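You operate a simulated robot arm through the tools that you are given. There is no shell and no other tool. Be economical: measure what you need, move in short steps, check, and stop when the job is done.

The job below is to be done with a simulated two-armed robot. You get a single attempt, and the scene is never put back.

Task
Drain the tub, spin both potatoes dry and lay them on the rack.
Fine: the two in the basket; spin it by its crank; close the drain again.

The check looks at the end state, three seconds after you hand in, the way a careful person would. Anything else that was tipped, shoved, dropped, spilled or broken makes it a failure.

Robot
Two 7-joint arms with fingered hands on one trunk, on a base that drives. Base frame: it is fixed to the floor where the robot stands at the start and does not move with it; the origin is under the middle of the robot, x ahead of it, y to its left, z up. Units: mm, rad, N and s.
The left shoulder is at the start at [99, 128, 1086], the right one opposite. Places, roughly: basket crank [500, 500, 900]; drain lever [600, 0, 700]; drying rack [400, 700, 900]; wash tub [800, 300, 800]; yellow potato (6x4x4 cm) [900, 300, 800]; yellow potato (9x7x6 cm) [800, 300, 800]. Payload 5 kg a hand.
Tool frame (each hand has its own): the origin (TCP) lies between the finger pads and is the grasp point; the fingertips stand 37 mm ahead of it; z points along the fingers, y is the line along which they close. The gripper opens to 124 mm. The gripper's body begins 43 mm behind the TCP. The gripper is a hand of 3 fingers: y runs from the thumb to the fingers, the wrist lies at [-21, -116, -203] in the tool frame, and closing takes about 1.5 s.
Orientation is that of the tool frame in the base frame, as a unit quaternion [x, y, z, w]. With the fingers straight down and the wrist toward the robot, the tool's x, y and z point along [0, 1, 0], [1, 0, 0] and [0, 0, -1] of the base frame.

Tools
- The arms move only by the tool arm_command. It takes "left_deltas", "right_deltas" or both (then of equal length, played together; a hand with none holds still); each is a list of rows, each a list of 6 numbers: the shift along the base's x, y, z in m, then the turn, a rotation vector about the base's x, y, z in rad. In form: [[x, y, z, ax, ay, az], ...]. A call has 1 to 8 rows; each row shifts and turns the commanded pose from where the row before left it. "left_jaw" and "right_jaw" are, for a hand that has rows, the closure, from 0 (fully open) to 1 (shut), set as the call begins (left out, the last holds). A row lasts 0.2 s, in which the tool goes at most 50 mm and 0.15 rad; a call with a longer step from one row to the next is refused whole, and so is a gripper value outside its range. Where a pose cannot be reached the arm comes as near as it can. A force on the tool above 90 N (or 10 N above the force at the start of the call, whichever is more), or a blocked arm, ends the call early, and 0.2 s more pass. Each finger travels about 45 mm/s and halts on what it meets, pressing with about 31 N; the grip force reading is that of the motor and also rises with nothing between the fingers. The clock runs only during rows and for 0.2 s after the last one: add rows that do not move to give the fingers time. The reply holds the time, the measured pose of the TCP, the force on the tool along the base axes, the opening and the grip force, in the units named above and with some noise, with the torque about the TCP (base axes, N m) and any sound that the robot's microphone picked up.
- Cameras (640 x 400 px; columns grow to the right, rows downward): "scene" is now at [247.1, 58.9, 1254.8]; the picture's right is [0.63, -0.77, 0.00], its down [-0.38, -0.31, -0.87] and it looks along [0.67, 0.55, -0.49] (base axes); focal length 214 px, centre (320, 200). "left" rides on the left gripper at [-72, -104, -154] in its tool frame; the picture's right is [-0.83, -0.26, 0.49], its down [0.51, -0.72, 0.47] and it looks along [0.23, 0.64, 0.73] (tool axes); focal length 243 px, centre (320, 200). "right" rides on the right gripper at [72, -104, -154] in its tool frame; the picture's right is [-0.83, 0.26, -0.49], its down [-0.51, -0.72, 0.47] and it looks along [-0.23, 0.64, 0.73] (tool axes); focal length 243 px, centre (320, 200). There is no depth. A picture from a camera that has moved, and an enlarged one, comes with that camera's place and axes in the base frame and with its lens.
- get_image(camera): a new picture of that camera. The clock stands still meanwhile.
- raise_lower(by): slides the trunk up (or, below 0, down) by that many mm; the arms and the scene camera ride with it, the base frame stays. It gives what a move gives, with no picture.
- roll_base(legs): drives the robot by 1 to 6 legs, each [ahead, left, turn to the left] in mm, mm and rad, along the robot's own axes; the way and the turn of a leg run together, so that a leg with both is an arc; at most 1500 mm and 3.142 rad a leg. The arms and the cameras ride along, it lands a little off, and it stops where it bumps. It gives what a move gives.
- set_fingers(index, middle, thumb_bend, thumb_turn, hand): sets how far each is bent, from 0 (flat) to 1 (curled in); at 0.3 the hand is open as for a grip, at 0.7 the pads meet at the TCP. One left out holds its place. A second passes; each finger stops where it meets its share of the squeeze, and holds until it gets a number again. A gripper value or a shape takes the hand back. It gives what a move gives, with no picture; readings hold the bend of each and the force on the fingers (four entries, about 0 where the hand has none), thumb and palm. thumb_turn goes from beside the hand (0) to across from the fingers (1), as for a grip.
- hand_shape(shape, hand): the hand has 3 fingers and takes this shape, open, in about a second: jaw (thumb against the fingers, like two jaws); tri (thumb and two fingers); tip (a fingertip pinch); poke (one finger out to press); point (the index stretched); flat (the hand flat); cup (the hand cupped); fist (a fist). The gripper value then closes the fingers along that shape, each until it touches; the sizes above hold for jaw. It gives what a move gives, with no picture.
- aim_head(pan, tilt): turns the head with the scene camera to pan (to the left, within 1.396 rad either way) and tilt (down, from -0.506 to 1.204), counted from straight ahead of the robot. It gives what a move gives.
- close_up(camera, box): a new picture of the part [left, top, right, bottom] of that camera's present view, enlarged. The clock stands still meanwhile.
- hand_in(): hands the job in; it is judged then, once.

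Go step by step. Nothing tells you exact positions but the pictures and the camera data: compare them with the known pose of the tool, close in by small moves and look again before you grip or let go. The budget is 120 turns and 100 pictures, counting those below and the enlarged ones. Unless the task says otherwise, let go and move clear before handing in, and close with one line.

The tools are called after "Request:" by a JSON object that holds its "api" and its "payload". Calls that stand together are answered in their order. arm_command: Moves the arms, as the interface text tells. Its arguments: {"type":"object","properties":{"left_deltas":{"type":"array","items":{"type":"array","items":{"type":"number"}}},"left_jaw":{"type":"number"},"right_deltas":{"type":"array","items":{"type":"array","items":{"type":"number"}}},"right_jaw":{"type":"number"}},"required":[]} The other tools are called the same way: raise_lower (by) slides the trunk up or down; hand_shape (shape, hand) gives the hand a shape; set_fingers (index, middle, thumb_bend, thumb_turn, hand) moves the fingers one by one; roll_base (legs) drives the base; aim_head (pan, tilt) turns the head that bears the scene camera; get_image (camera) takes a picture; close_up (camera, box) takes an enlarged picture of a part of a camera's view; hand_in () hands the job in.

At the start:

```text
clock: 0.0
left_position: [470.4, 687.3, 1200.5]
left_ee_rot: [0.707, 0.707, 0.0, 0.0]
left_wrist_force: [0.0, 0.2, 0.3]
left_moment: [0.0, 0.01, 0.02]
left_opening: 123.5
left_gripper_force: 0.1
left_shape: jaw
left_bend: [0.3, 0.3, 0.3, 0.98]
left_finger forces: [0.0, 0.0, 0.0, 0.0, 0.0, 0.1]
right_position: [600.0, 2.1, 1211.2]
right_ee_rot: [0.707, 0.707, 0.001, 0.001]
right_wrist_force: [-0.4, -0.2, 0.5]
right_moment: [-0.02, -0.01, -0.02]
right_opening: 123.5
right_gripper_force: 0.2
right_shape: jaw
right_bend: [0.3, 0.3, 0.3, 0.98]
right_finger forces: [0.0, 0.0, 0.0, 0.0, 0.0, 0.1]
trunk travel left (down, up): [-275.0, 288.0]
robot x, y, heading: [-0.6, 3.3, 0.001]
head pan, tilt: [0.686, 0.511]
```

scene: 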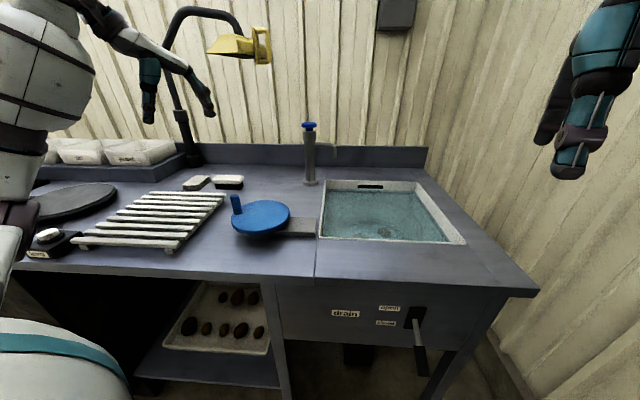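
right: 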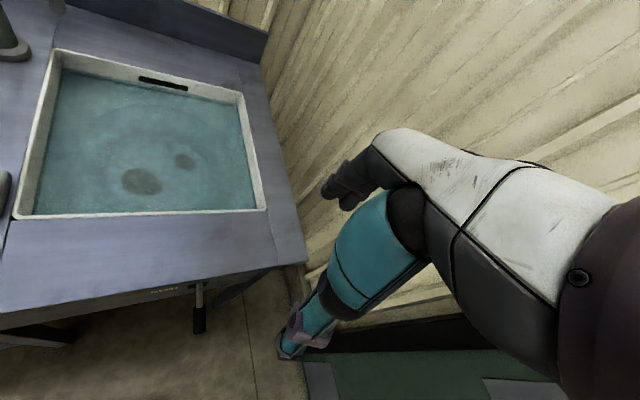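
left: 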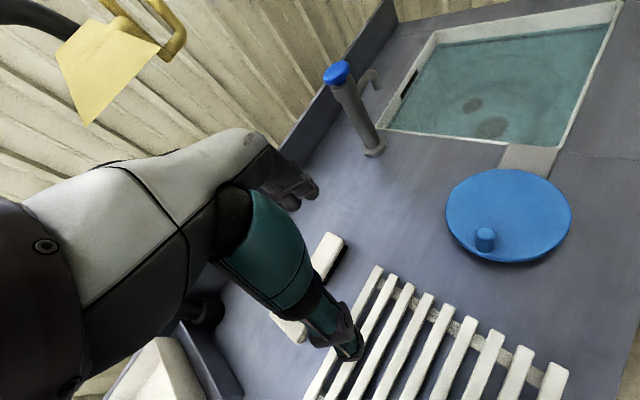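

I see the tub with cloudy water and two dark shapes, a blue crank disc beside it, the slatted rack on the left, and a drain lever on the front panel. I'll look closer at the tub, crank and lever first.

Request:
{"api": "close_up", "payload": {"camera": "scene", "box": [300, 280, 460, 380]}}

Request:
{"api": "close_up", "payload": {"camera": "scene", "box": [210, 110, 482, 280]}}

Request:
{"api": "close_up", "payload": {"camera": "right", "box": [0, 30, 320, 230]}}

```text
4.00 times, centred on (380, 330) of scene
camera zoom: at [247.1, 58.9, 1254.8], right [0.63, -0.77, 0.0], down [-0.38, -0.31, -0.87], along [0.67, 0.55, -0.49], focal length 858 px, centre (80, -320)
```

zoom: 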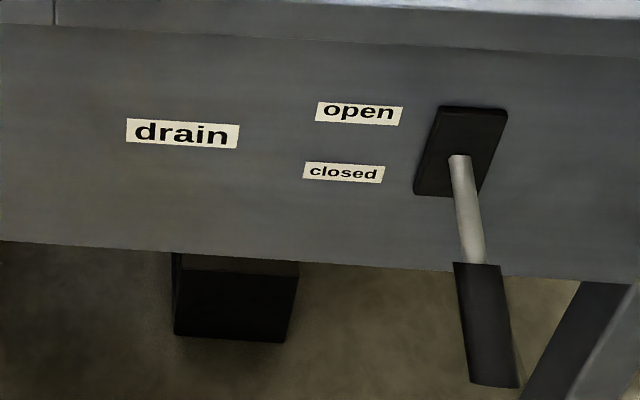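

```text
2.35 times, centred on (346, 195) of scene
camera zoom: at [247.1, 58.9, 1254.8], right [0.63, -0.77, 0.0], down [-0.38, -0.31, -0.87], along [0.67, 0.55, -0.49], focal length 505 px, centre (259, 212)
```

zoom: 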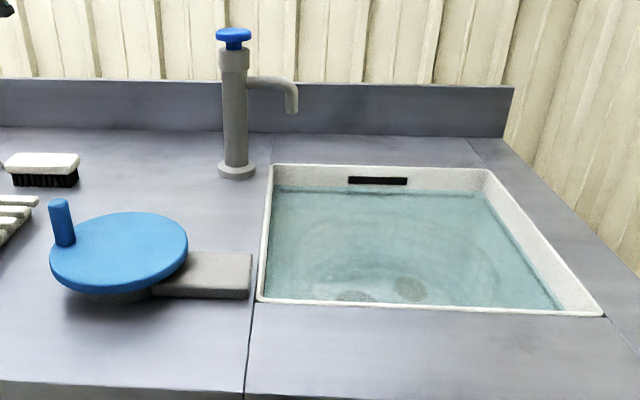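

```text
2.00 times, centred on (160, 130) of right
camera zoom: at [496.9, 74.0, 1366.1], right [0.26, -0.83, 0.49], down [-0.72, -0.51, -0.47], along [0.64, -0.23, -0.73], focal length 485 px, centre (640, 340)
```

zoom: 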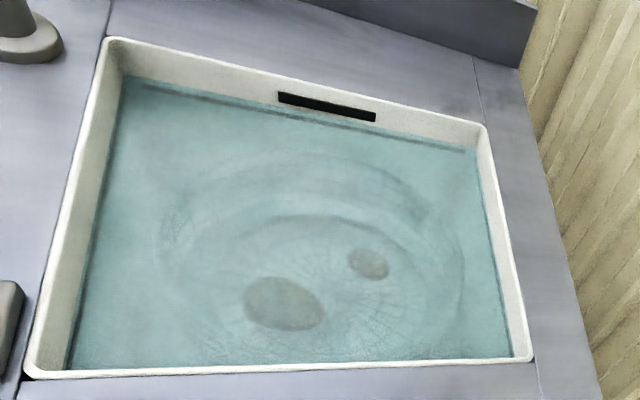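

The table is turned about 36° to the left of the robot's heading, with the rim at z≈890 and the lever pivot near [632, 78, 744]. The lever points outward and down, at "closed". I'll turn the robot to face the table squarely and look again.

Request:
{"api": "roll_base", "payload": {"legs": [[0, 0, 0.628]]}}

Request:
{"api": "aim_head", "payload": {"pan": -0.3, "tilt": 0.75}}

Request:
{"api": "get_image", "payload": {"camera": "scene"}}

```text
clock: 2.1
left_position: [-16.0, 833.7, 1200.9]
left_ee_rot: [0.458, 0.889, 0.0, 0.0]
left_wrist_force: [-0.7, 0.1, -0.5]
left_moment: [-0.01, -0.01, 0.01]
left_opening: 123.8
left_gripper_force: 0.1
left_shape: jaw
left_bend: [0.3, 0.3, 0.3, 0.98]
left_finger forces: [0.1, 0.1, 0.0, 0.0, 0.1, 0.0]
right_position: [489.2, 350.5, 1210.8]
right_ee_rot: [0.457, 0.889, 0.0, -0.001]
right_wrist_force: [0.5, 0.5, 1.1]
right_moment: [0.02, 0.0, 0.02]
right_opening: 123.5
right_gripper_force: 0.0
right_shape: jaw
right_bend: [0.3, 0.3, 0.3, 0.98]
right_finger forces: [0.0, 0.0, 0.0, 0.1, 0.0, 0.0]
trunk travel left (down, up): [-275.0, 288.0]
robot x, y, heading: [1.4, -0.3, 0.624]
head pan, tilt: [0.686, 0.511]
```

```text
clock: 3.4
left_position: [-18.0, 833.8, 1200.9]
left_ee_rot: [0.458, 0.889, 0.0, 0.0]
left_wrist_force: [-0.6, 0.7, 0.7]
left_moment: [0.03, 0.0, -0.04]
left_opening: 123.7
left_gripper_force: 0.1
left_shape: jaw
left_bend: [0.3, 0.3, 0.3, 0.98]
left_finger forces: [0.0, 0.0, 0.0, 0.0, 0.0, 0.0]
right_position: [488.7, 350.9, 1212.1]
right_ee_rot: [0.458, 0.889, 0.001, 0.0]
right_wrist_force: [0.4, 0.0, 0.5]
right_moment: [0.02, -0.01, 0.01]
right_opening: 123.6
right_gripper_force: 0.0
right_shape: jaw
right_bend: [0.3, 0.3, 0.3, 0.98]
right_finger forces: [0.1, 0.1, 0.1, 0.0, 0.1, 0.0]
trunk travel left (down, up): [-275.0, 288.0]
robot x, y, heading: [-1.5, -3.2, 0.617]
head pan, tilt: [-0.3, 0.75]
```

```text
93 pictures are left
camera scene: at [222.5, 130.9, 1234.0], right [0.32, -0.95, 0.0], down [-0.65, -0.22, -0.73], along [0.69, 0.23, -0.68], focal length 214 px, centre (320, 200)
```

scene: 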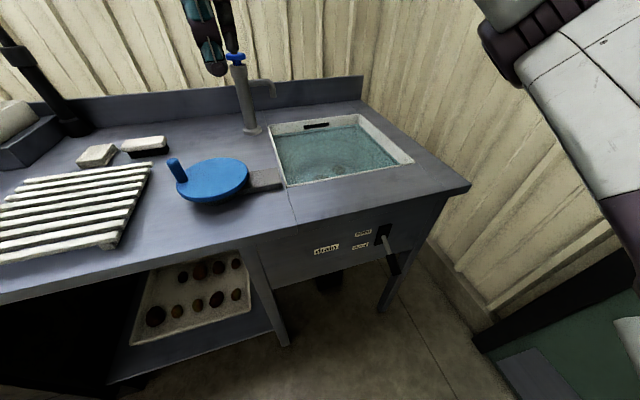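

The lever tip fixes at about [558, 22, 690] from two views. I'll bring the right hand back and to the right of the lever, turning it so the closed fingers point left under the handle.

Request:
{"api": "arm_command", "payload": {"right_deltas": [[0.0033, -0.0478, -0.0078, 0.12, 0.086, 0], [0.0033, -0.0478, -0.0078, 0.12, 0.086, 0], [0.0033, -0.0478, -0.0078, 0.12, 0.086, 0], [0.0033, -0.0478, -0.0078, 0.12, 0.086, 0], [0.0033, -0.0478, -0.0078, 0.12, 0.086, 0], [0.0033, -0.0478, -0.0078, 0.12, 0.086, 0], [0.0033, -0.0478, -0.0078, 0.12, 0.086, 0], [0.0033, -0.0478, -0.0078, 0.12, 0.086, 0]], "right_jaw": 1}}

Request:
{"api": "arm_command", "payload": {"right_deltas": [[0, 0, -0.048, 0.104, 0.074, 0], [0, 0, -0.048, 0.104, 0.074, 0], [0, 0, -0.048, 0.104, 0.074, 0], [0, 0, -0.048, 0, 0, 0], [0, 0, -0.048, 0, 0, 0], [0, 0, 0, 0, 0, 0]]}}

Request:
{"api": "get_image", "payload": {"camera": "scene"}}

```text
clock: 5.2
left_position: [-17.3, 830.8, 1202.3]
left_ee_rot: [0.458, 0.889, 0.001, -0.001]
left_wrist_force: [-0.8, -0.4, -0.8]
left_moment: [0.02, -0.06, 0.01]
left_opening: 123.8
left_gripper_force: 0.1
left_shape: jaw
left_bend: [0.3, 0.3, 0.3, 0.98]
left_finger forces: [0.0, 0.1, 0.0, 0.0, 0.0, 0.0]
right_position: [512.5, -34.7, 1166.3]
right_ee_rot: [0.365, 0.745, 0.277, -0.484]
right_wrist_force: [2.3, 1.7, -4.5]
right_moment: [0.25, 0.22, 0.22]
right_opening: 0.1
right_gripper_force: 26.6
right_shape: jaw
right_bend: [0.7, 0.7, 0.56, 1.0]
right_finger forces: [0.1, 0.0, 0.0, 0.0, 0.0, 0.0]
trunk travel left (down, up): [-275.0, 288.0]
robot x, y, heading: [-2.9, 1.1, 0.625]
head pan, tilt: [-0.3, 0.75]
```

```text
clock: 6.5
left_position: [-16.5, 832.9, 1200.5]
left_ee_rot: [0.458, 0.889, -0.001, 0.001]
left_wrist_force: [-0.3, -0.3, -0.5]
left_moment: [0.0, 0.0, 0.0]
left_opening: 123.8
left_gripper_force: 0.0
left_shape: jaw
left_bend: [0.3, 0.3, 0.3, 0.98]
left_finger forces: [0.0, 0.1, 0.1, 0.1, 0.0, 0.1]
right_position: [514.3, -32.0, 907.7]
right_ee_rot: [0.325, 0.63, 0.322, -0.627]
right_wrist_force: [0.0, 0.4, 0.3]
right_moment: [-0.01, -0.03, -0.03]
right_opening: 0.3
right_gripper_force: 30.8
right_shape: jaw
right_bend: [0.7, 0.7, 0.56, 1.0]
right_finger forces: [0.0, 0.0, 0.0, 0.0, 0.0, 0.1]
trunk travel left (down, up): [-275.0, 288.0]
robot x, y, heading: [-1.4, -1.3, 0.623]
head pan, tilt: [-0.3, 0.75]
```

```text
92 pictures are left
camera scene: at [222.7, 130.9, 1234.0], right [0.31, -0.95, 0.0], down [-0.65, -0.21, -0.73], along [0.69, 0.23, -0.68], focal length 214 px, centre (320, 200)
```

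scene: 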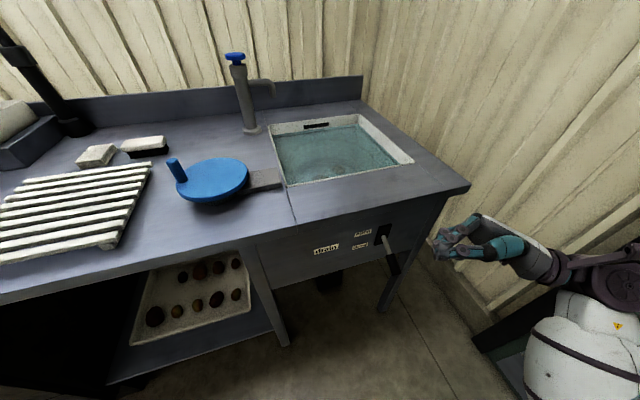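

The hand is in front of the table with its fingers pointing left, as planned. I'll go down below the lever's height and then move forward beneath it.

Request:
{"api": "arm_command", "payload": {"right_deltas": [[0, 0, -0.048, 0, 0, 0], [0, 0, -0.048, 0, 0, 0], [0, 0, -0.048, 0, 0, 0], [0, 0, -0.048, 0, 0, 0], [0, 0, -0.048, 0, 0, 0], [0, 0, -0.038, 0, 0, 0], [0.0325, 0.0232, 0, 0, 0, 0], [0.0325, 0.0232, 0, 0, 0, 0]]}}

Request:
{"api": "close_up", "payload": {"camera": "scene", "box": [320, 200, 520, 325]}}

Request:
{"api": "get_image", "payload": {"camera": "right"}}

```text
clock: 8.3
left_position: [-14.8, 832.6, 1201.1]
left_ee_rot: [0.457, 0.889, 0.001, -0.001]
left_wrist_force: [1.1, 0.1, 0.0]
left_moment: [0.01, 0.02, -0.02]
left_opening: 124.0
left_gripper_force: 0.0
left_shape: jaw
left_bend: [0.3, 0.3, 0.3, 0.98]
left_finger forces: [0.0, 0.1, 0.1, 0.1, 0.0, 0.0]
right_position: [580.2, 12.6, 657.7]
right_ee_rot: [0.324, 0.629, 0.322, -0.629]
right_wrist_force: [0.0, -0.5, -0.7]
right_moment: [0.0, 0.03, 0.0]
right_opening: 0.0
right_gripper_force: 31.1
right_shape: jaw
right_bend: [0.7, 0.7, 0.56, 1.0]
right_finger forces: [0.0, 0.0, 0.1, 0.0, 0.1, 0.0]
right hand out of reach, approached as far as the arm can: row 6
trunk travel left (down, up): [-275.0, 288.0]
robot x, y, heading: [-1.4, 0.3, 0.623]
head pan, tilt: [-0.3, 0.75]
```

```text
3.20 times, centred on (420, 262) of scene
camera zoom: at [223.8, 130.2, 1233.7], right [0.31, -0.95, 0.0], down [-0.65, -0.21, -0.73], along [0.69, 0.23, -0.68], focal length 686 px, centre (0, 0)
```

zoom: 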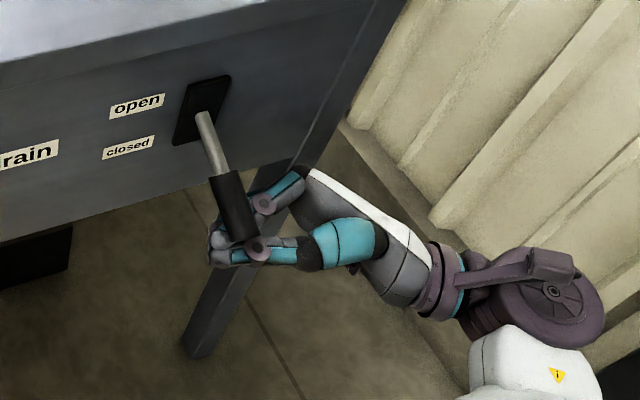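

```text
90 pictures are left
camera right: at [585.0, -172.5, 732.9], right [0.5, -0.25, -0.83], down [-0.86, -0.04, -0.51], along [0.1, 0.97, -0.23], focal length 243 px, centre (320, 200)
```

right: 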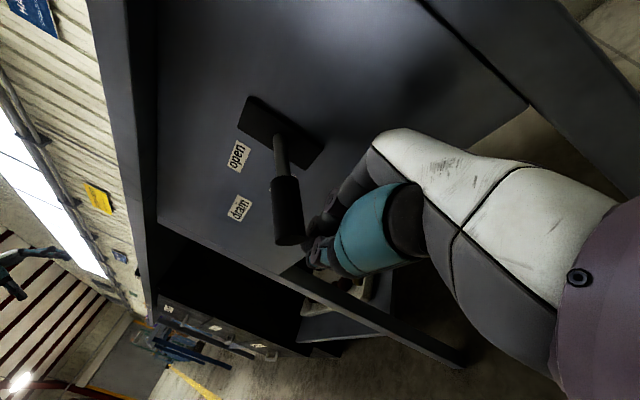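

The closed fingers are just beneath the black handle. I'll lift gently.

Request:
{"api": "arm_command", "payload": {"right_deltas": [[0, 0, 0.02, 0, 0, 0], [0, 0, 0.02, 0, 0, 0], [0, 0, 0.02, 0, 0, 0], [0, 0, 0.02, 0, 0, 0], [0, 0, 0.02, 0, 0, 0], [0, 0, 0.015, 0, 0, 0]]}}

Request:
{"api": "close_up", "payload": {"camera": "scene", "box": [320, 200, 520, 325]}}

```text
clock: 9.7
left_position: [-12.8, 832.0, 1200.7]
left_ee_rot: [0.458, 0.889, -0.002, 0.0]
left_wrist_force: [-0.8, -0.1, -0.9]
left_moment: [-0.04, -0.08, -0.04]
left_opening: 123.7
left_gripper_force: 0.1
left_shape: jaw
left_bend: [0.3, 0.3, 0.3, 0.98]
left_finger forces: [0.0, 0.0, 0.0, 0.1, 0.0, 0.0]
right_position: [582.3, 8.6, 752.6]
right_ee_rot: [-0.337, -0.628, -0.313, 0.628]
right_wrist_force: [7.3, -22.0, -44.5]
right_moment: [-0.55, 0.01, -0.15]
right_opening: 0.1
right_gripper_force: 31.0
right_shape: jaw
right_bend: [0.7, 0.7, 0.56, 1.0]
right_finger forces: [77.0, 0.1, 0.0, 0.0, 0.0, 0.0]
trunk travel left (down, up): [-275.0, 288.0]
robot x, y, heading: [0.5, 1.4, 0.616]
head pan, tilt: [-0.3, 0.75]
stopped in row 6 (right hand): the force on the tool passed its limit at 108 N (the readings are from after the stop); the commanded pose is now the measured one
```

```text
3.20 times, centred on (420, 262) of scene
camera zoom: at [224.1, 128.8, 1233.7], right [0.31, -0.95, 0.0], down [-0.65, -0.21, -0.73], along [0.69, 0.23, -0.68], focal length 686 px, centre (0, 0)
```

zoom: 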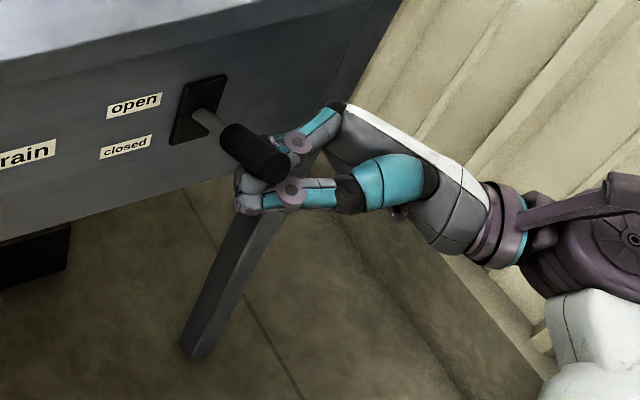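

The lever now points up about 29°, and the force rise looks like its end stop ("open"). I'll back the hand away and check that the lever stays and the water sinks.

Request:
{"api": "arm_command", "payload": {"right_deltas": [[0, 0, -0.03, 0, 0, 0], [0, 0, -0.03, 0, 0, 0], [-0.0325, -0.0232, -0.01, 0, 0, 0], [-0.0325, -0.0232, 0, 0, 0, 0], [-0.0325, -0.0232, 0, 0, 0, 0], [0, 0, 0, 0, 0, 0]]}}

Request:
{"api": "get_image", "payload": {"camera": "scene"}}

Request:
{"api": "close_up", "payload": {"camera": "scene", "box": [240, 100, 480, 250]}}

```text
clock: 11.1
left_position: [-14.4, 832.0, 1200.3]
left_ee_rot: [0.458, 0.889, 0.0, -0.001]
left_wrist_force: [0.7, -0.5, 0.5]
left_moment: [0.02, 0.02, 0.0]
left_opening: 124.1
left_gripper_force: 0.2
left_shape: jaw
left_bend: [0.3, 0.3, 0.3, 0.98]
left_finger forces: [0.0, 0.0, 0.0, 0.1, 0.0, 0.0]
right_position: [483.8, -58.0, 688.1]
right_ee_rot: [0.332, 0.63, 0.316, -0.628]
right_wrist_force: [0.4, 0.5, 0.6]
right_moment: [-0.01, 0.01, 0.02]
right_opening: 0.0
right_gripper_force: 30.8
right_shape: jaw
right_bend: [0.7, 0.7, 0.56, 1.0]
right_finger forces: [0.1, 0.0, 0.1, 0.1, 0.1, 0.0]
trunk travel left (down, up): [-275.0, 288.0]
robot x, y, heading: [1.3, -1.0, 0.621]
head pan, tilt: [-0.3, 0.75]
```

```text
88 pictures are left
camera scene: at [223.1, 130.0, 1233.9], right [0.31, -0.95, 0.0], down [-0.65, -0.21, -0.73], along [0.69, 0.23, -0.68], focal length 214 px, centre (320, 200)
```

scene: 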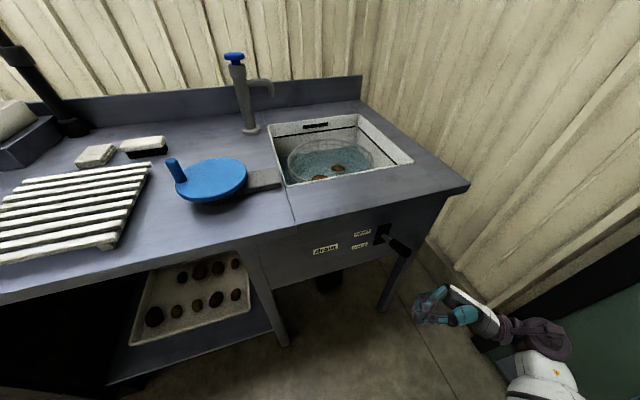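

```text
2.67 times, centred on (360, 175) of scene
camera zoom: at [223.1, 130.0, 1233.9], right [0.31, -0.95, 0.0], down [-0.65, -0.21, -0.73], along [0.69, 0.23, -0.68], focal length 572 px, centre (213, 267)
```

zoom: 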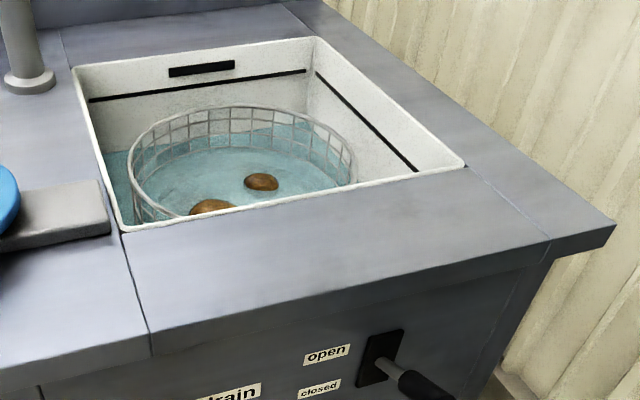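

The drain is open, the water is falling, and a wire basket holding both potatoes is showing. While it drains I'll raise the right hand clear and look closely at the crank.

Request:
{"api": "arm_command", "payload": {"right_deltas": [[0, 0, 0.045, 0, 0, 0], [0, 0, 0.045, 0, 0, 0], [0, 0, 0.045, 0, 0, 0], [0, 0, 0.045, 0, 0, 0], [0, 0, 0.045, 0, 0, 0], [0, 0, 0.045, 0, 0, 0], [0, 0, 0.045, 0, 0, 0], [0, 0, 0.045, 0, 0, 0]]}}

Request:
{"api": "aim_head", "payload": {"pan": 0.15, "tilt": 0.7}}

Request:
{"api": "get_image", "payload": {"camera": "scene"}}

Request:
{"api": "close_up", "payload": {"camera": "scene", "box": [240, 100, 480, 250]}}

```text
clock: 12.9
left_position: [-15.2, 833.5, 1200.0]
left_ee_rot: [0.459, 0.889, -0.001, 0.0]
left_wrist_force: [0.8, 0.2, 0.1]
left_moment: [-0.03, 0.03, -0.02]
left_opening: 124.0
left_gripper_force: 0.0
left_shape: jaw
left_bend: [0.3, 0.3, 0.3, 0.98]
left_finger forces: [0.0, 0.0, 0.0, 0.0, 0.0, 0.0]
right_position: [484.4, -57.9, 1048.6]
right_ee_rot: [0.332, 0.63, 0.315, -0.628]
right_wrist_force: [-0.7, 0.6, 0.3]
right_moment: [0.06, -0.02, 0.02]
right_opening: 0.0
right_gripper_force: 30.7
right_shape: jaw
right_bend: [0.7, 0.7, 0.56, 1.0]
right_finger forces: [0.0, 0.0, 0.0, 0.0, 0.1, 0.1]
trunk travel left (down, up): [-275.0, 288.0]
robot x, y, heading: [0.7, -2.5, 0.62]
head pan, tilt: [-0.3, 0.75]
```

```text
clock: 13.8
left_position: [-15.4, 832.8, 1201.3]
left_ee_rot: [0.458, 0.889, 0.0, 0.0]
left_wrist_force: [0.2, 0.0, -0.4]
left_moment: [0.03, -0.04, 0.03]
left_opening: 123.7
left_gripper_force: 0.1
left_shape: jaw
left_bend: [0.3, 0.3, 0.3, 0.98]
left_finger forces: [0.0, 0.0, 0.1, 0.0, 0.1, 0.1]
right_position: [483.3, -57.9, 1049.0]
right_ee_rot: [0.331, 0.631, 0.316, -0.627]
right_wrist_force: [-0.3, -0.4, 0.2]
right_moment: [0.05, 0.02, -0.01]
right_opening: 0.0
right_gripper_force: 31.1
right_shape: jaw
right_bend: [0.7, 0.7, 0.56, 1.0]
right_finger forces: [0.0, 0.0, 0.0, 0.1, 0.1, 0.0]
trunk travel left (down, up): [-275.0, 288.0]
robot x, y, heading: [0.2, 1.7, 0.615]
head pan, tilt: [0.15, 0.7]
```

```text
86 pictures are left
camera scene: at [205.0, 163.1, 1238.2], right [0.69, -0.72, 0.0], down [-0.46, -0.45, -0.76], along [0.55, 0.53, -0.64], focal length 214 px, centre (320, 200)
```

scene: 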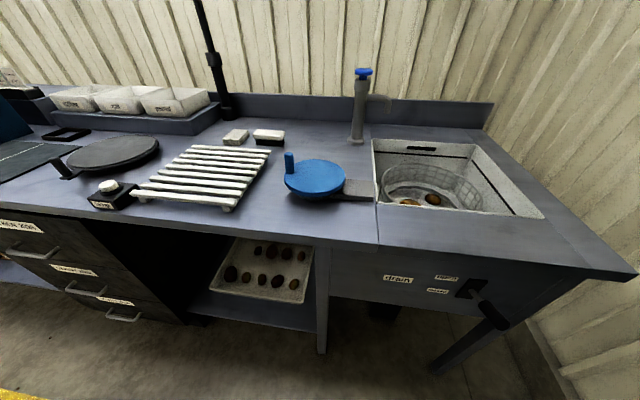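

```text
2.67 times, centred on (360, 175) of scene
camera zoom: at [205.0, 163.1, 1238.2], right [0.69, -0.72, 0.0], down [-0.46, -0.45, -0.76], along [0.55, 0.53, -0.64], focal length 572 px, centre (213, 267)
```

zoom: 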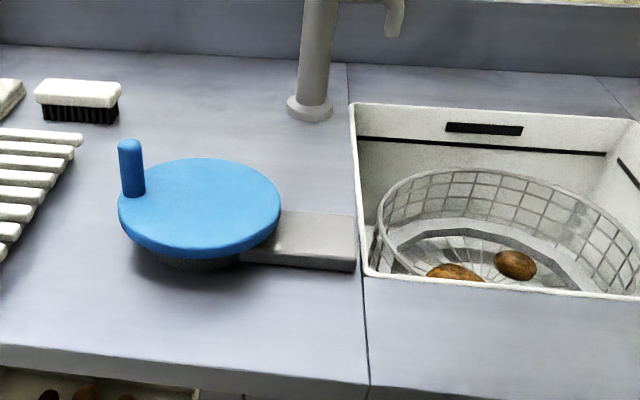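

The water has almost gone and both potatoes lie in the basket. By two views the knob top is near [481, 532, 996] and the disc centre near [508, 472]. I'll move the left hand above the knob.

Request:
{"api": "arm_command", "payload": {"left_deltas": [[0.042, -0.0255, 0, 0, 0, 0], [0.042, -0.0255, 0, 0, 0, 0], [0.042, -0.0255, 0, 0, 0, 0], [0.042, -0.0255, 0, 0, 0, 0], [0.042, -0.0255, 0, 0, 0, 0], [0.042, -0.0255, 0, 0, 0, 0], [0.042, -0.0255, 0, 0, 0, 0], [0.042, -0.0255, 0, 0, 0, 0]], "left_jaw": 0.4}}

Request:
{"api": "arm_command", "payload": {"left_deltas": [[0.04, -0.0242, -0.01, 0, 0, 0], [0.04, -0.0242, -0.01, 0, 0, 0], [0.04, -0.0242, -0.01, 0, 0, 0], [0.04, -0.0242, -0.01, 0, 0, 0], [0, 0, -0.04, 0, 0, 0], [0, 0, -0.04, 0, 0, 0], [0, 0, 0, 0, 0, 0]]}}

Request:
{"api": "get_image", "payload": {"camera": "left"}}

Request:
{"api": "close_up", "payload": {"camera": "scene", "box": [240, 100, 480, 250]}}

```text
clock: 15.6
left_position: [327.2, 625.2, 1199.6]
left_ee_rot: [0.458, 0.889, -0.001, -0.002]
left_wrist_force: [0.9, -0.7, 0.2]
left_moment: [0.07, 0.07, 0.03]
left_opening: 74.9
left_gripper_force: 0.1
left_shape: jaw
left_bend: [0.73, 0.41, 0.64, 1.0]
left_finger forces: [0.0, 0.0, 0.0, 0.0, 0.1, 0.1]
right_position: [485.8, -60.5, 1046.7]
right_ee_rot: [0.331, 0.63, 0.315, -0.628]
right_wrist_force: [-0.6, 0.1, -1.0]
right_moment: [0.0, -0.03, 0.0]
right_opening: 0.1
right_gripper_force: 31.3
right_shape: jaw
right_bend: [0.7, 0.7, 0.56, 1.0]
right_finger forces: [0.0, 0.0, 0.0, 0.0, 0.0, 0.0]
trunk travel left (down, up): [-275.0, 288.0]
robot x, y, heading: [0.7, -3.1, 0.623]
head pan, tilt: [0.15, 0.7]
```

```text
clock: 17.2
left_position: [480.7, 531.8, 1079.9]
left_ee_rot: [0.459, 0.888, -0.001, -0.001]
left_wrist_force: [0.1, -0.4, 0.1]
left_moment: [0.02, -0.02, 0.0]
left_opening: 74.6
left_gripper_force: 0.2
left_shape: jaw
left_bend: [0.73, 0.41, 0.64, 1.0]
left_finger forces: [0.0, 0.0, 0.1, 0.1, 0.1, 0.0]
right_position: [482.1, -59.4, 1048.7]
right_ee_rot: [0.33, 0.63, 0.316, -0.628]
right_wrist_force: [-0.2, 0.1, 0.4]
right_moment: [-0.02, 0.0, -0.03]
right_opening: 0.1
right_gripper_force: 30.8
right_shape: jaw
right_bend: [0.7, 0.7, 0.56, 1.0]
right_finger forces: [0.0, 0.1, 0.0, 0.1, 0.0, 0.0]
trunk travel left (down, up): [-275.0, 288.0]
robot x, y, heading: [-3.8, -3.3, 0.618]
head pan, tilt: [0.15, 0.7]
```

```text
84 pictures are left
camera left: at [438.4, 412.7, 1233.6], right [0.27, -0.83, -0.49], down [-0.88, 0.0, -0.47], along [0.39, 0.56, -0.73], focal length 243 px, centre (320, 200)
```

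left: 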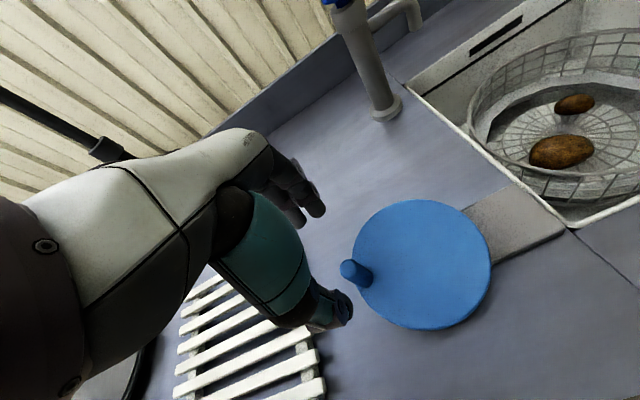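

```text
2.67 times, centred on (360, 175) of scene
camera zoom: at [204.5, 162.4, 1238.4], right [0.7, -0.72, 0.0], down [-0.46, -0.45, -0.77], along [0.55, 0.53, -0.64], focal length 572 px, centre (213, 267)
```

zoom: 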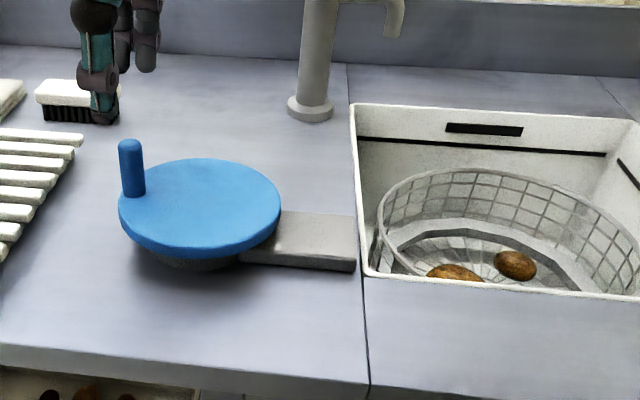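

Knob confirmed at about [484, 531] and disc centre about [510, 471] (radius ≈ 65). I'll lower onto the knob and close.

Request:
{"api": "arm_command", "payload": {"left_deltas": [[0.001, 0, -0.03, 0, 0, 0], [0.001, 0, -0.03, 0, 0, 0], [0, 0, -0.02, 0, 0, 0], [0, 0, -0.008, 0, 0, 0]]}}

Request:
{"api": "close_up", "payload": {"camera": "scene", "box": [240, 100, 400, 200]}}

```text
clock: 18.2
left_position: [483.3, 532.3, 990.7]
left_ee_rot: [0.459, 0.888, 0.0, 0.0]
left_wrist_force: [0.3, 0.6, 0.0]
left_moment: [0.0, 0.0, 0.0]
left_opening: 74.4
left_gripper_force: 0.2
left_shape: jaw
left_bend: [0.73, 0.41, 0.64, 1.0]
left_finger forces: [0.0, 0.0, 0.0, 0.0, 0.0, 0.0]
right_position: [484.4, -59.7, 1047.0]
right_ee_rot: [0.332, 0.63, 0.315, -0.627]
right_wrist_force: [0.9, -0.4, -0.4]
right_moment: [0.02, 0.0, 0.0]
right_opening: 0.2
right_gripper_force: 31.0
right_shape: jaw
right_bend: [0.7, 0.7, 0.56, 1.0]
right_finger forces: [0.0, 0.0, 0.0, 0.0, 0.0, 0.0]
trunk travel left (down, up): [-275.0, 288.0]
robot x, y, heading: [-0.2, 0.1, 0.62]
head pan, tilt: [0.15, 0.7]
```

```text
4.00 times, centred on (320, 150) of scene
camera zoom: at [205.0, 163.2, 1238.2], right [0.7, -0.72, 0.0], down [-0.46, -0.45, -0.76], along [0.55, 0.53, -0.64], focal length 858 px, centre (320, 400)
```

zoom: 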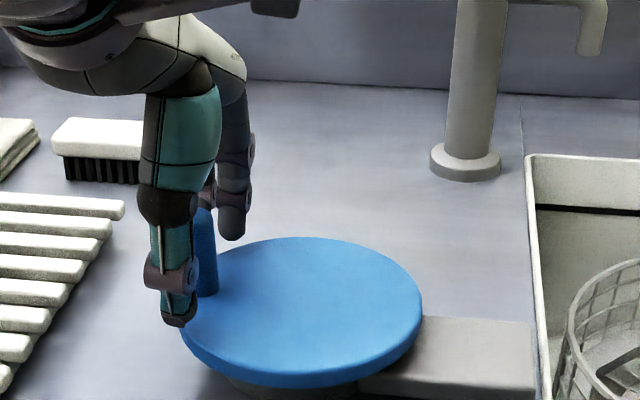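

The knob is between the thumb and the fingers. I'll close on it.

Request:
{"api": "arm_command", "payload": {"left_deltas": [[0, 0, 0, 0, 0, 0], [0, 0, 0, 0, 0, 0], [0, 0, 0, 0, 0, 0], [0, 0, 0, 0, 0, 0], [0, 0, 0, 0, 0, 0], [0, 0, 0, 0, 0, 0]], "left_jaw": 0.9}}

Request:
{"api": "close_up", "payload": {"camera": "scene", "box": [240, 100, 400, 200]}}

```text
clock: 19.6
left_position: [483.4, 532.6, 991.6]
left_ee_rot: [0.459, 0.889, 0.001, 0.001]
left_wrist_force: [1.3, -0.2, 0.9]
left_moment: [-0.01, -0.01, 0.0]
left_opening: 13.0
left_gripper_force: 0.0
left_shape: jaw
left_bend: [0.72, 0.64, 0.72, 1.0]
left_finger forces: [2.2, 0.0, 0.0, 0.0, 1.6, 0.1]
right_position: [483.7, -58.6, 1047.7]
right_ee_rot: [0.332, 0.63, 0.315, -0.627]
right_wrist_force: [0.0, -0.1, -0.2]
right_moment: [0.02, 0.03, 0.0]
right_opening: 0.1
right_gripper_force: 31.1
right_shape: jaw
right_bend: [0.7, 0.7, 0.56, 1.0]
right_finger forces: [0.0, 0.1, 0.0, 0.1, 0.0, 0.0]
trunk travel left (down, up): [-275.0, 288.0]
robot x, y, heading: [2.9, 1.4, 0.622]
head pan, tilt: [0.15, 0.7]
```

```text
4.00 times, centred on (320, 150) of scene
camera zoom: at [204.9, 163.0, 1238.2], right [0.7, -0.72, 0.0], down [-0.46, -0.45, -0.77], along [0.55, 0.53, -0.64], focal length 858 px, centre (320, 400)
```

zoom: 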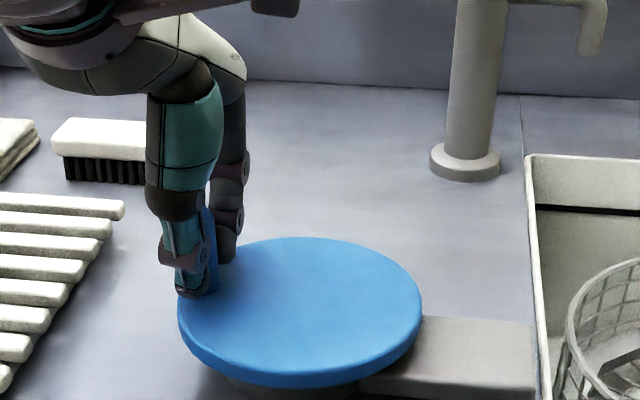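

The fingers are round the knob. I'll try a short arc counter-clockwise and check.

Request:
{"api": "arm_command", "payload": {"left_deltas": [[-0.0193, -0.0127, 0, 0, 0, 0], [-0.0138, -0.0185, 0, 0, 0, 0], [-0.0066, -0.0222, 0, 0, 0, 0], [0.0014, -0.023, 0, 0, 0, 0], [0, 0, 0, 0, 0, 0]]}}

Request:
{"api": "close_up", "payload": {"camera": "scene", "box": [240, 100, 480, 250]}}

Request:
{"api": "get_image", "payload": {"camera": "left"}}

```text
clock: 20.8
left_position: [442.5, 455.6, 991.5]
left_ee_rot: [0.458, 0.889, 0.0, -0.001]
left_wrist_force: [0.1, 0.4, 0.0]
left_moment: [-0.02, -0.01, 0.01]
left_opening: 12.2
left_gripper_force: 0.1
left_shape: jaw
left_bend: [0.72, 0.64, 0.73, 1.0]
left_finger forces: [0.0, 0.1, 0.0, 0.0, 0.1, 0.1]
right_position: [481.2, -58.5, 1049.0]
right_ee_rot: [0.331, 0.631, 0.315, -0.627]
right_wrist_force: [-0.2, 0.4, 0.5]
right_moment: [0.01, -0.02, 0.0]
right_opening: 0.0
right_gripper_force: 31.0
right_shape: jaw
right_bend: [0.7, 0.7, 0.56, 1.0]
right_finger forces: [0.0, 0.0, 0.0, 0.1, 0.0, 0.0]
trunk travel left (down, up): [-275.0, 288.0]
robot x, y, heading: [3.5, -1.1, 0.611]
head pan, tilt: [0.15, 0.7]
```

```text
2.67 times, centred on (360, 175) of scene
camera zoom: at [203.4, 163.5, 1238.4], right [0.7, -0.72, 0.0], down [-0.46, -0.45, -0.77], along [0.55, 0.53, -0.64], focal length 572 px, centre (213, 267)
```

zoom: 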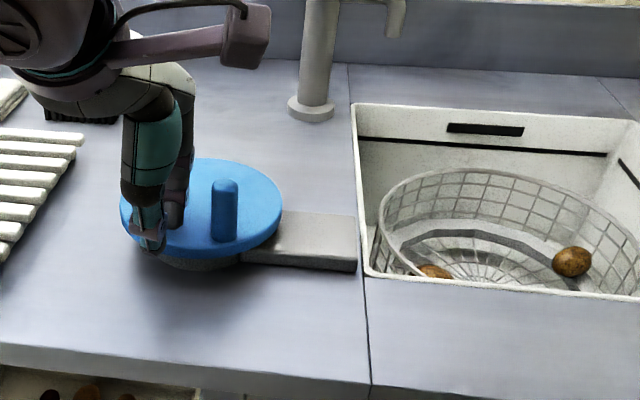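

```text
79 pictures are left
camera left: at [400.5, 336.4, 1144.5], right [0.27, -0.83, -0.49], down [-0.88, -0.01, -0.47], along [0.39, 0.56, -0.73], focal length 243 px, centre (320, 200)
```

left: 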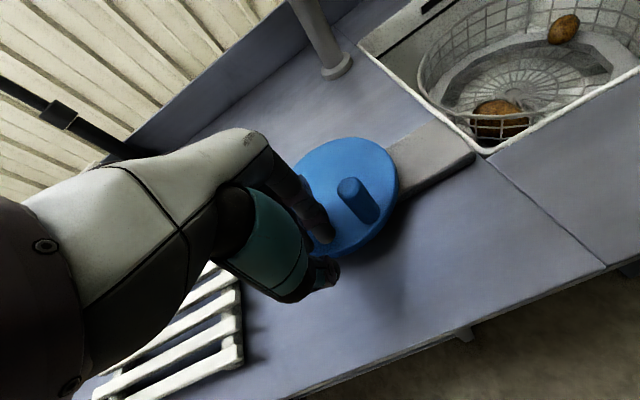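

The wheel runs freely: the knob coasted out of my loose grip and the potatoes moved to the basket wall. I'll wait a moment to see where the knob comes to rest.

Request:
{"api": "arm_command", "payload": {"left_deltas": [[0, 0, 0.03, 0, 0, 0], [0, 0, 0.04, 0, 0, 0], [0, 0, 0, 0, 0, 0], [0, 0, 0, 0, 0, 0], [0, 0, 0, 0, 0, 0]], "left_jaw": 0.4}}

Request:
{"api": "close_up", "payload": {"camera": "scene", "box": [240, 100, 480, 250]}}

Request:
{"api": "get_image", "payload": {"camera": "left"}}

```text
clock: 22.0
left_position: [443.8, 455.8, 1063.6]
left_ee_rot: [0.459, 0.888, 0.0, 0.0]
left_wrist_force: [0.6, 0.5, 0.6]
left_moment: [0.0, 0.01, 0.0]
left_opening: 73.9
left_gripper_force: 0.1
left_shape: jaw
left_bend: [0.73, 0.41, 0.65, 1.0]
left_finger forces: [0.0, 0.0, 0.0, 0.0, 0.0, 0.1]
right_position: [484.4, -58.7, 1048.5]
right_ee_rot: [0.332, 0.63, 0.315, -0.627]
right_wrist_force: [-0.3, -0.2, -1.3]
right_moment: [0.0, -0.01, 0.01]
right_opening: 0.0
right_gripper_force: 30.9
right_shape: jaw
right_bend: [0.7, 0.7, 0.56, 1.0]
right_finger forces: [0.0, 0.0, 0.0, 0.0, 0.0, 0.1]
trunk travel left (down, up): [-275.0, 288.0]
robot x, y, heading: [0.4, -3.2, 0.616]
head pan, tilt: [0.15, 0.7]
```

```text
2.67 times, centred on (360, 175) of scene
camera zoom: at [204.9, 163.2, 1238.2], right [0.7, -0.72, 0.0], down [-0.46, -0.45, -0.76], along [0.55, 0.53, -0.64], focal length 572 px, centre (213, 267)
```

zoom: 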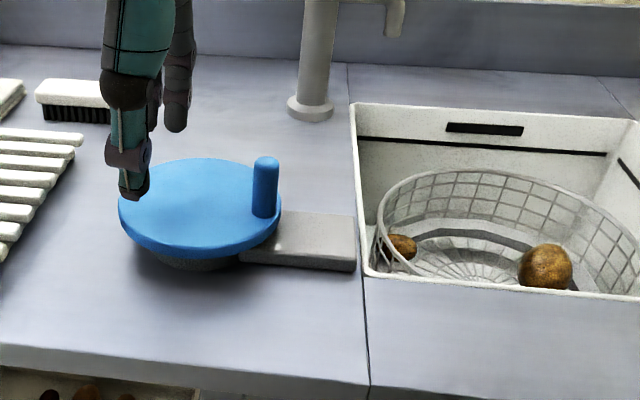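

```text
77 pictures are left
camera left: at [401.5, 336.4, 1216.6], right [0.27, -0.83, -0.49], down [-0.88, -0.01, -0.47], along [0.39, 0.56, -0.73], focal length 243 px, centre (320, 200)
```

left: 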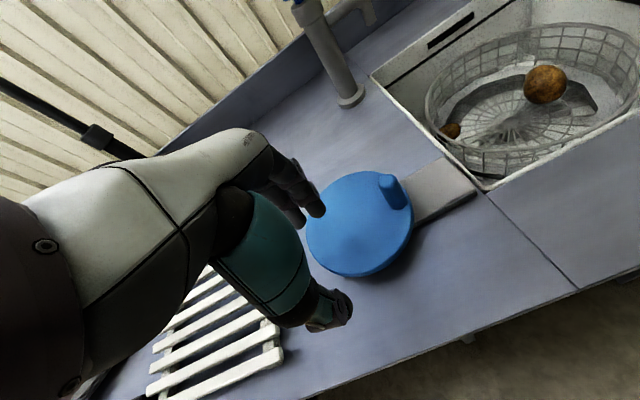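

The knob went on to roughly [541, 424]. I'll wait one second more to see whether it's still turning.

Request:
{"api": "arm_command", "payload": {"left_deltas": [[0, 0, 0, 0, 0, 0], [0, 0, 0, 0, 0, 0], [0, 0, 0, 0, 0, 0], [0, 0, 0, 0, 0, 0], [0, 0, 0, 0, 0, 0]]}}

Request:
{"api": "close_up", "payload": {"camera": "scene", "box": [240, 100, 480, 250]}}

```text
clock: 23.2
left_position: [443.2, 454.6, 1062.8]
left_ee_rot: [0.459, 0.889, 0.0, 0.0]
left_wrist_force: [0.0, -0.1, 1.0]
left_moment: [-0.01, -0.03, 0.03]
left_opening: 73.7
left_gripper_force: 0.0
left_shape: jaw
left_bend: [0.73, 0.41, 0.65, 1.0]
left_finger forces: [0.0, 0.1, 0.1, 0.0, 0.0, 0.1]
right_position: [483.5, -58.4, 1048.0]
right_ee_rot: [0.331, 0.63, 0.316, -0.628]
right_wrist_force: [-0.3, 0.0, -0.1]
right_moment: [0.01, -0.01, -0.01]
right_opening: 0.0
right_gripper_force: 30.7
right_shape: jaw
right_bend: [0.7, 0.7, 0.56, 1.0]
right_finger forces: [0.0, 0.0, 0.0, 0.0, 0.1, 0.0]
trunk travel left (down, up): [-275.0, 288.0]
robot x, y, heading: [-0.6, 2.3, 0.619]
head pan, tilt: [0.15, 0.7]
```

```text
2.67 times, centred on (360, 175) of scene
camera zoom: at [204.9, 163.2, 1238.2], right [0.7, -0.72, 0.0], down [-0.46, -0.45, -0.76], along [0.55, 0.53, -0.64], focal length 572 px, centre (213, 267)
```

zoom: 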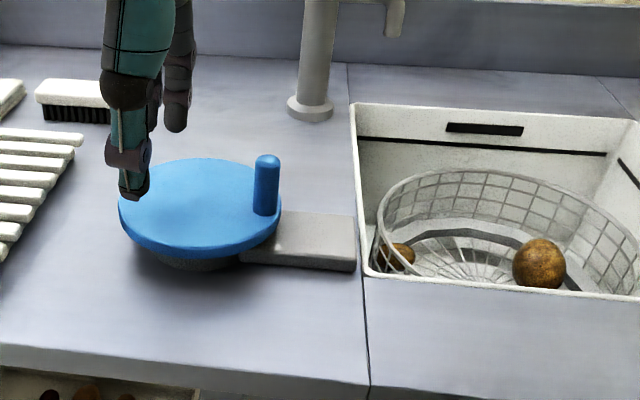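

It has stopped with the knob near [541, 425]. I'll move over it, descend and grip firmly this time.

Request:
{"api": "arm_command", "payload": {"left_deltas": [[0.033, -0.01, 0, 0, 0, 0], [0.033, -0.01, 0, 0, 0, 0], [0.032, -0.01, 0, 0, 0, 0], [0, 0, 0, 0, 0, 0]]}}

Request:
{"api": "get_image", "payload": {"camera": "left"}}

Request:
{"api": "close_up", "payload": {"camera": "scene", "box": [240, 100, 480, 250]}}

```text
clock: 24.2
left_position: [543.4, 423.8, 1065.6]
left_ee_rot: [0.459, 0.889, 0.0, 0.0]
left_wrist_force: [0.9, -0.5, 0.4]
left_moment: [0.01, -0.02, -0.01]
left_opening: 73.9
left_gripper_force: 0.1
left_shape: jaw
left_bend: [0.73, 0.41, 0.65, 1.0]
left_finger forces: [0.0, 0.0, 0.0, 0.0, 0.1, 0.0]
right_position: [482.0, -59.0, 1048.3]
right_ee_rot: [0.331, 0.631, 0.315, -0.627]
right_wrist_force: [-0.8, -1.5, 1.0]
right_moment: [-0.01, -0.01, -0.05]
right_opening: 0.0
right_gripper_force: 30.8
right_shape: jaw
right_bend: [0.7, 0.7, 0.56, 1.0]
right_finger forces: [0.1, 0.0, 0.0, 0.0, 0.0, 0.0]
trunk travel left (down, up): [-275.0, 288.0]
robot x, y, heading: [0.9, -1.2, 0.615]
head pan, tilt: [0.15, 0.7]
```

```text
75 pictures are left
camera left: at [501.0, 304.9, 1218.7], right [0.27, -0.83, -0.49], down [-0.88, 0.0, -0.47], along [0.39, 0.56, -0.73], focal length 243 px, centre (320, 200)
```

left: 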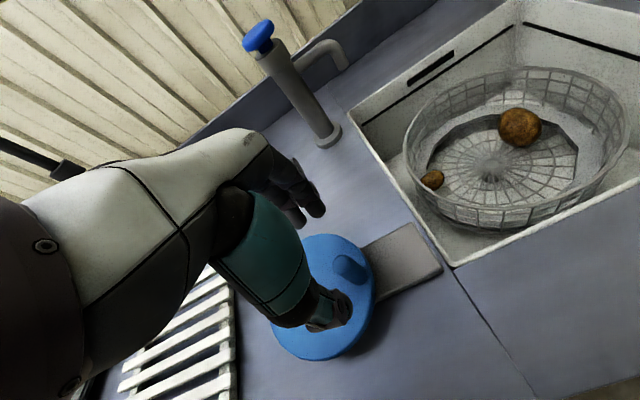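

```text
2.67 times, centred on (360, 175) of scene
camera zoom: at [203.6, 162.6, 1238.6], right [0.7, -0.72, 0.0], down [-0.46, -0.45, -0.77], along [0.55, 0.53, -0.64], focal length 572 px, centre (213, 267)
```

zoom: 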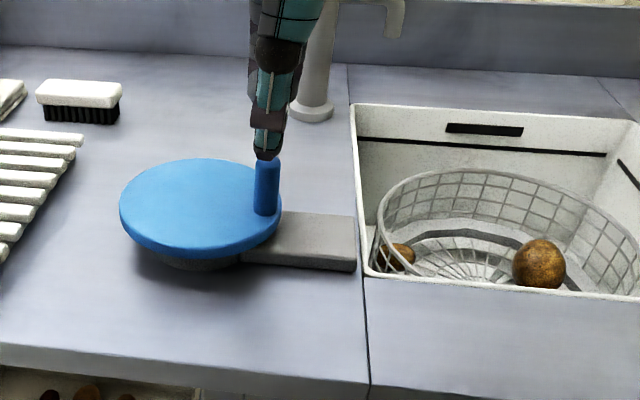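

The hand is right above the knob. I'll descend and close fully.

Request:
{"api": "arm_command", "payload": {"left_deltas": [[0.001, 0, -0.025, 0, 0, 0], [0.001, 0, -0.025, 0, 0, 0], [0, 0, -0.026, 0, 0, 0], [0, 0, 0, 0, 0, 0]]}}

Request:
{"api": "arm_command", "payload": {"left_deltas": [[0, 0, 0, 0, 0, 0], [0, 0, 0, 0, 0, 0], [0, 0, 0, 0, 0, 0], [0, 0, 0, 0, 0, 0], [0, 0, 0, 0, 0, 0], [0, 0, 0, 0, 0, 0], [0, 0, 0, 0, 0, 0]], "left_jaw": 1}}

Request:
{"api": "close_up", "payload": {"camera": "scene", "box": [240, 100, 480, 250]}}

```text
clock: 25.2
left_position: [543.5, 423.6, 987.3]
left_ee_rot: [0.458, 0.889, -0.001, 0.0]
left_wrist_force: [-0.1, -0.6, 0.1]
left_moment: [0.04, 0.01, -0.03]
left_opening: 74.1
left_gripper_force: 0.1
left_shape: jaw
left_bend: [0.73, 0.41, 0.65, 1.0]
left_finger forces: [0.0, 0.0, 0.1, 0.0, 0.0, 0.0]
right_position: [482.4, -59.6, 1048.2]
right_ee_rot: [0.332, 0.631, 0.314, -0.628]
right_wrist_force: [-0.6, -0.3, -0.1]
right_moment: [-0.01, 0.01, -0.03]
right_opening: 0.0
right_gripper_force: 31.2
right_shape: jaw
right_bend: [0.7, 0.7, 0.56, 1.0]
right_finger forces: [0.0, 0.0, 0.0, 0.1, 0.0, 0.0]
trunk travel left (down, up): [-275.0, 288.0]
robot x, y, heading: [2.3, 1.4, 0.616]
head pan, tilt: [0.15, 0.7]
```

```text
clock: 26.8
left_position: [544.8, 424.4, 989.4]
left_ee_rot: [0.46, 0.888, 0.0, 0.0]
left_wrist_force: [-1.3, -0.6, -2.7]
left_moment: [0.03, 0.01, 0.11]
left_opening: 11.0
left_gripper_force: 31.2
left_shape: jaw
left_bend: [0.72, 0.71, 0.73, 1.0]
left_finger forces: [18.1, 7.7, 0.0, 0.1, 27.6, 0.1]
right_position: [483.6, -59.2, 1049.4]
right_ee_rot: [0.332, 0.629, 0.315, -0.628]
right_wrist_force: [-0.4, 0.7, -0.5]
right_moment: [0.0, 0.0, 0.0]
right_opening: 0.1
right_gripper_force: 31.2
right_shape: jaw
right_bend: [0.7, 0.7, 0.56, 1.0]
right_finger forces: [0.1, 0.0, 0.0, 0.0, 0.0, 0.0]
trunk travel left (down, up): [-275.0, 288.0]
robot x, y, heading: [0.1, 5.8, 0.618]
head pan, tilt: [0.15, 0.7]
```

```text
2.67 times, centred on (360, 175) of scene
camera zoom: at [204.9, 163.3, 1238.2], right [0.7, -0.72, 0.0], down [-0.46, -0.45, -0.76], along [0.55, 0.53, -0.64], focal length 572 px, centre (213, 267)
```

zoom: 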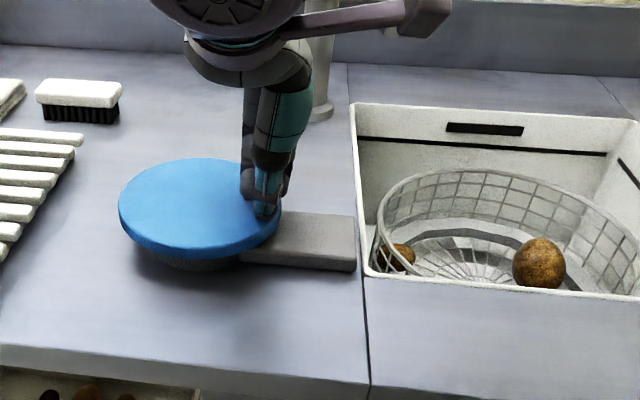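

The grip on the knob is firm, and the two grips put the wheel centre near (514, 478) with radius 62. I'll crank 160° along that circle.

Request:
{"api": "arm_command", "payload": {"left_deltas": [[0.0165, 0.0138, 0, 0, 0, 0], [0.0108, 0.0187, 0, 0, 0, 0], [0.0037, 0.0212, 0, 0, 0, 0], [-0.0037, 0.0212, 0, 0, 0, 0], [-0.0108, 0.0187, 0, 0, 0, 0], [-0.0165, 0.0138, 0, 0, 0, 0], [-0.0202, 0.0074, 0, 0, 0, 0], [-0.0216, 0, 0, 0, 0, 0]]}}

Request:
{"api": "close_up", "payload": {"camera": "scene", "box": [240, 100, 480, 250]}}

```text
clock: 28.6
left_position: [501.5, 545.0, 983.9]
left_ee_rot: [0.457, 0.89, -0.001, -0.002]
left_wrist_force: [11.4, 17.9, -16.9]
left_moment: [2.22, 0.6, 1.57]
left_opening: 8.1
left_gripper_force: 31.0
left_shape: jaw
left_bend: [0.71, 0.72, 0.79, 0.92]
left_finger forces: [54.5, 0.2, 0.0, 0.0, 42.0, 0.0]
right_position: [483.8, -56.0, 1047.5]
right_ee_rot: [0.332, 0.63, 0.313, -0.628]
right_wrist_force: [0.1, 0.4, -0.1]
right_moment: [-0.01, 0.01, 0.01]
right_opening: 0.0
right_gripper_force: 30.9
right_shape: jaw
right_bend: [0.7, 0.7, 0.56, 1.0]
right_finger forces: [0.0, 0.0, 0.0, 0.1, 0.0, 0.0]
trunk travel left (down, up): [-275.0, 288.0]
robot x, y, heading: [-5.2, -0.2, 0.619]
head pan, tilt: [0.15, 0.7]
```

```text
2.67 times, centred on (360, 175) of scene
camera zoom: at [205.8, 166.6, 1237.5], right [0.7, -0.72, 0.0], down [-0.46, -0.45, -0.76], along [0.55, 0.53, -0.65], focal length 572 px, centre (213, 267)
```

zoom: 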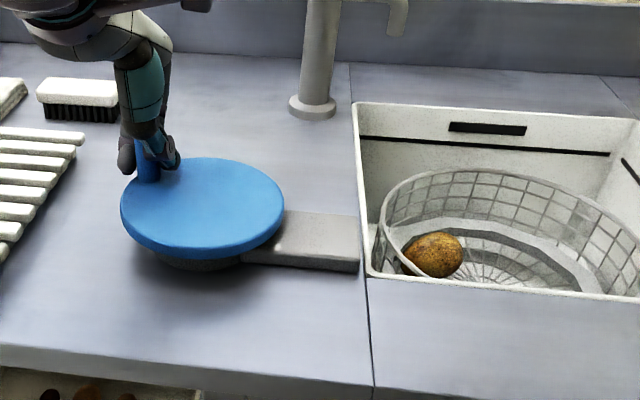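

The crank followed with the grip still on. I'll check the hold from the left camera before continuing.

Request:
{"api": "get_image", "payload": {"camera": "left"}}

Request:
{"api": "close_up", "payload": {"camera": "scene", "box": [270, 120, 366, 180]}}

```text
71 pictures are left
camera left: at [460.3, 426.2, 1137.3], right [0.27, -0.83, -0.49], down [-0.88, -0.01, -0.47], along [0.38, 0.56, -0.73], focal length 243 px, centre (320, 200)
```

left: 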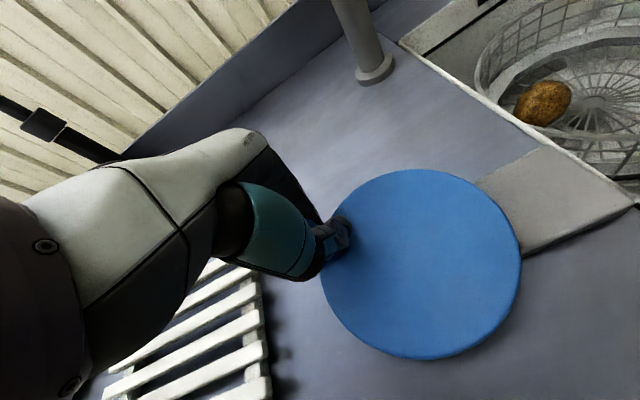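

```text
6.67 times, centred on (318, 150) of scene
camera zoom: at [205.8, 166.6, 1237.5], right [0.7, -0.72, 0.0], down [-0.46, -0.45, -0.76], along [0.55, 0.53, -0.65], focal length 1430 px, centre (333, 533)
```

zoom: 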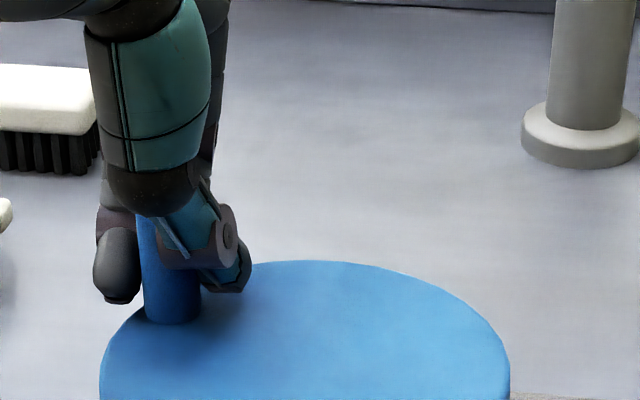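

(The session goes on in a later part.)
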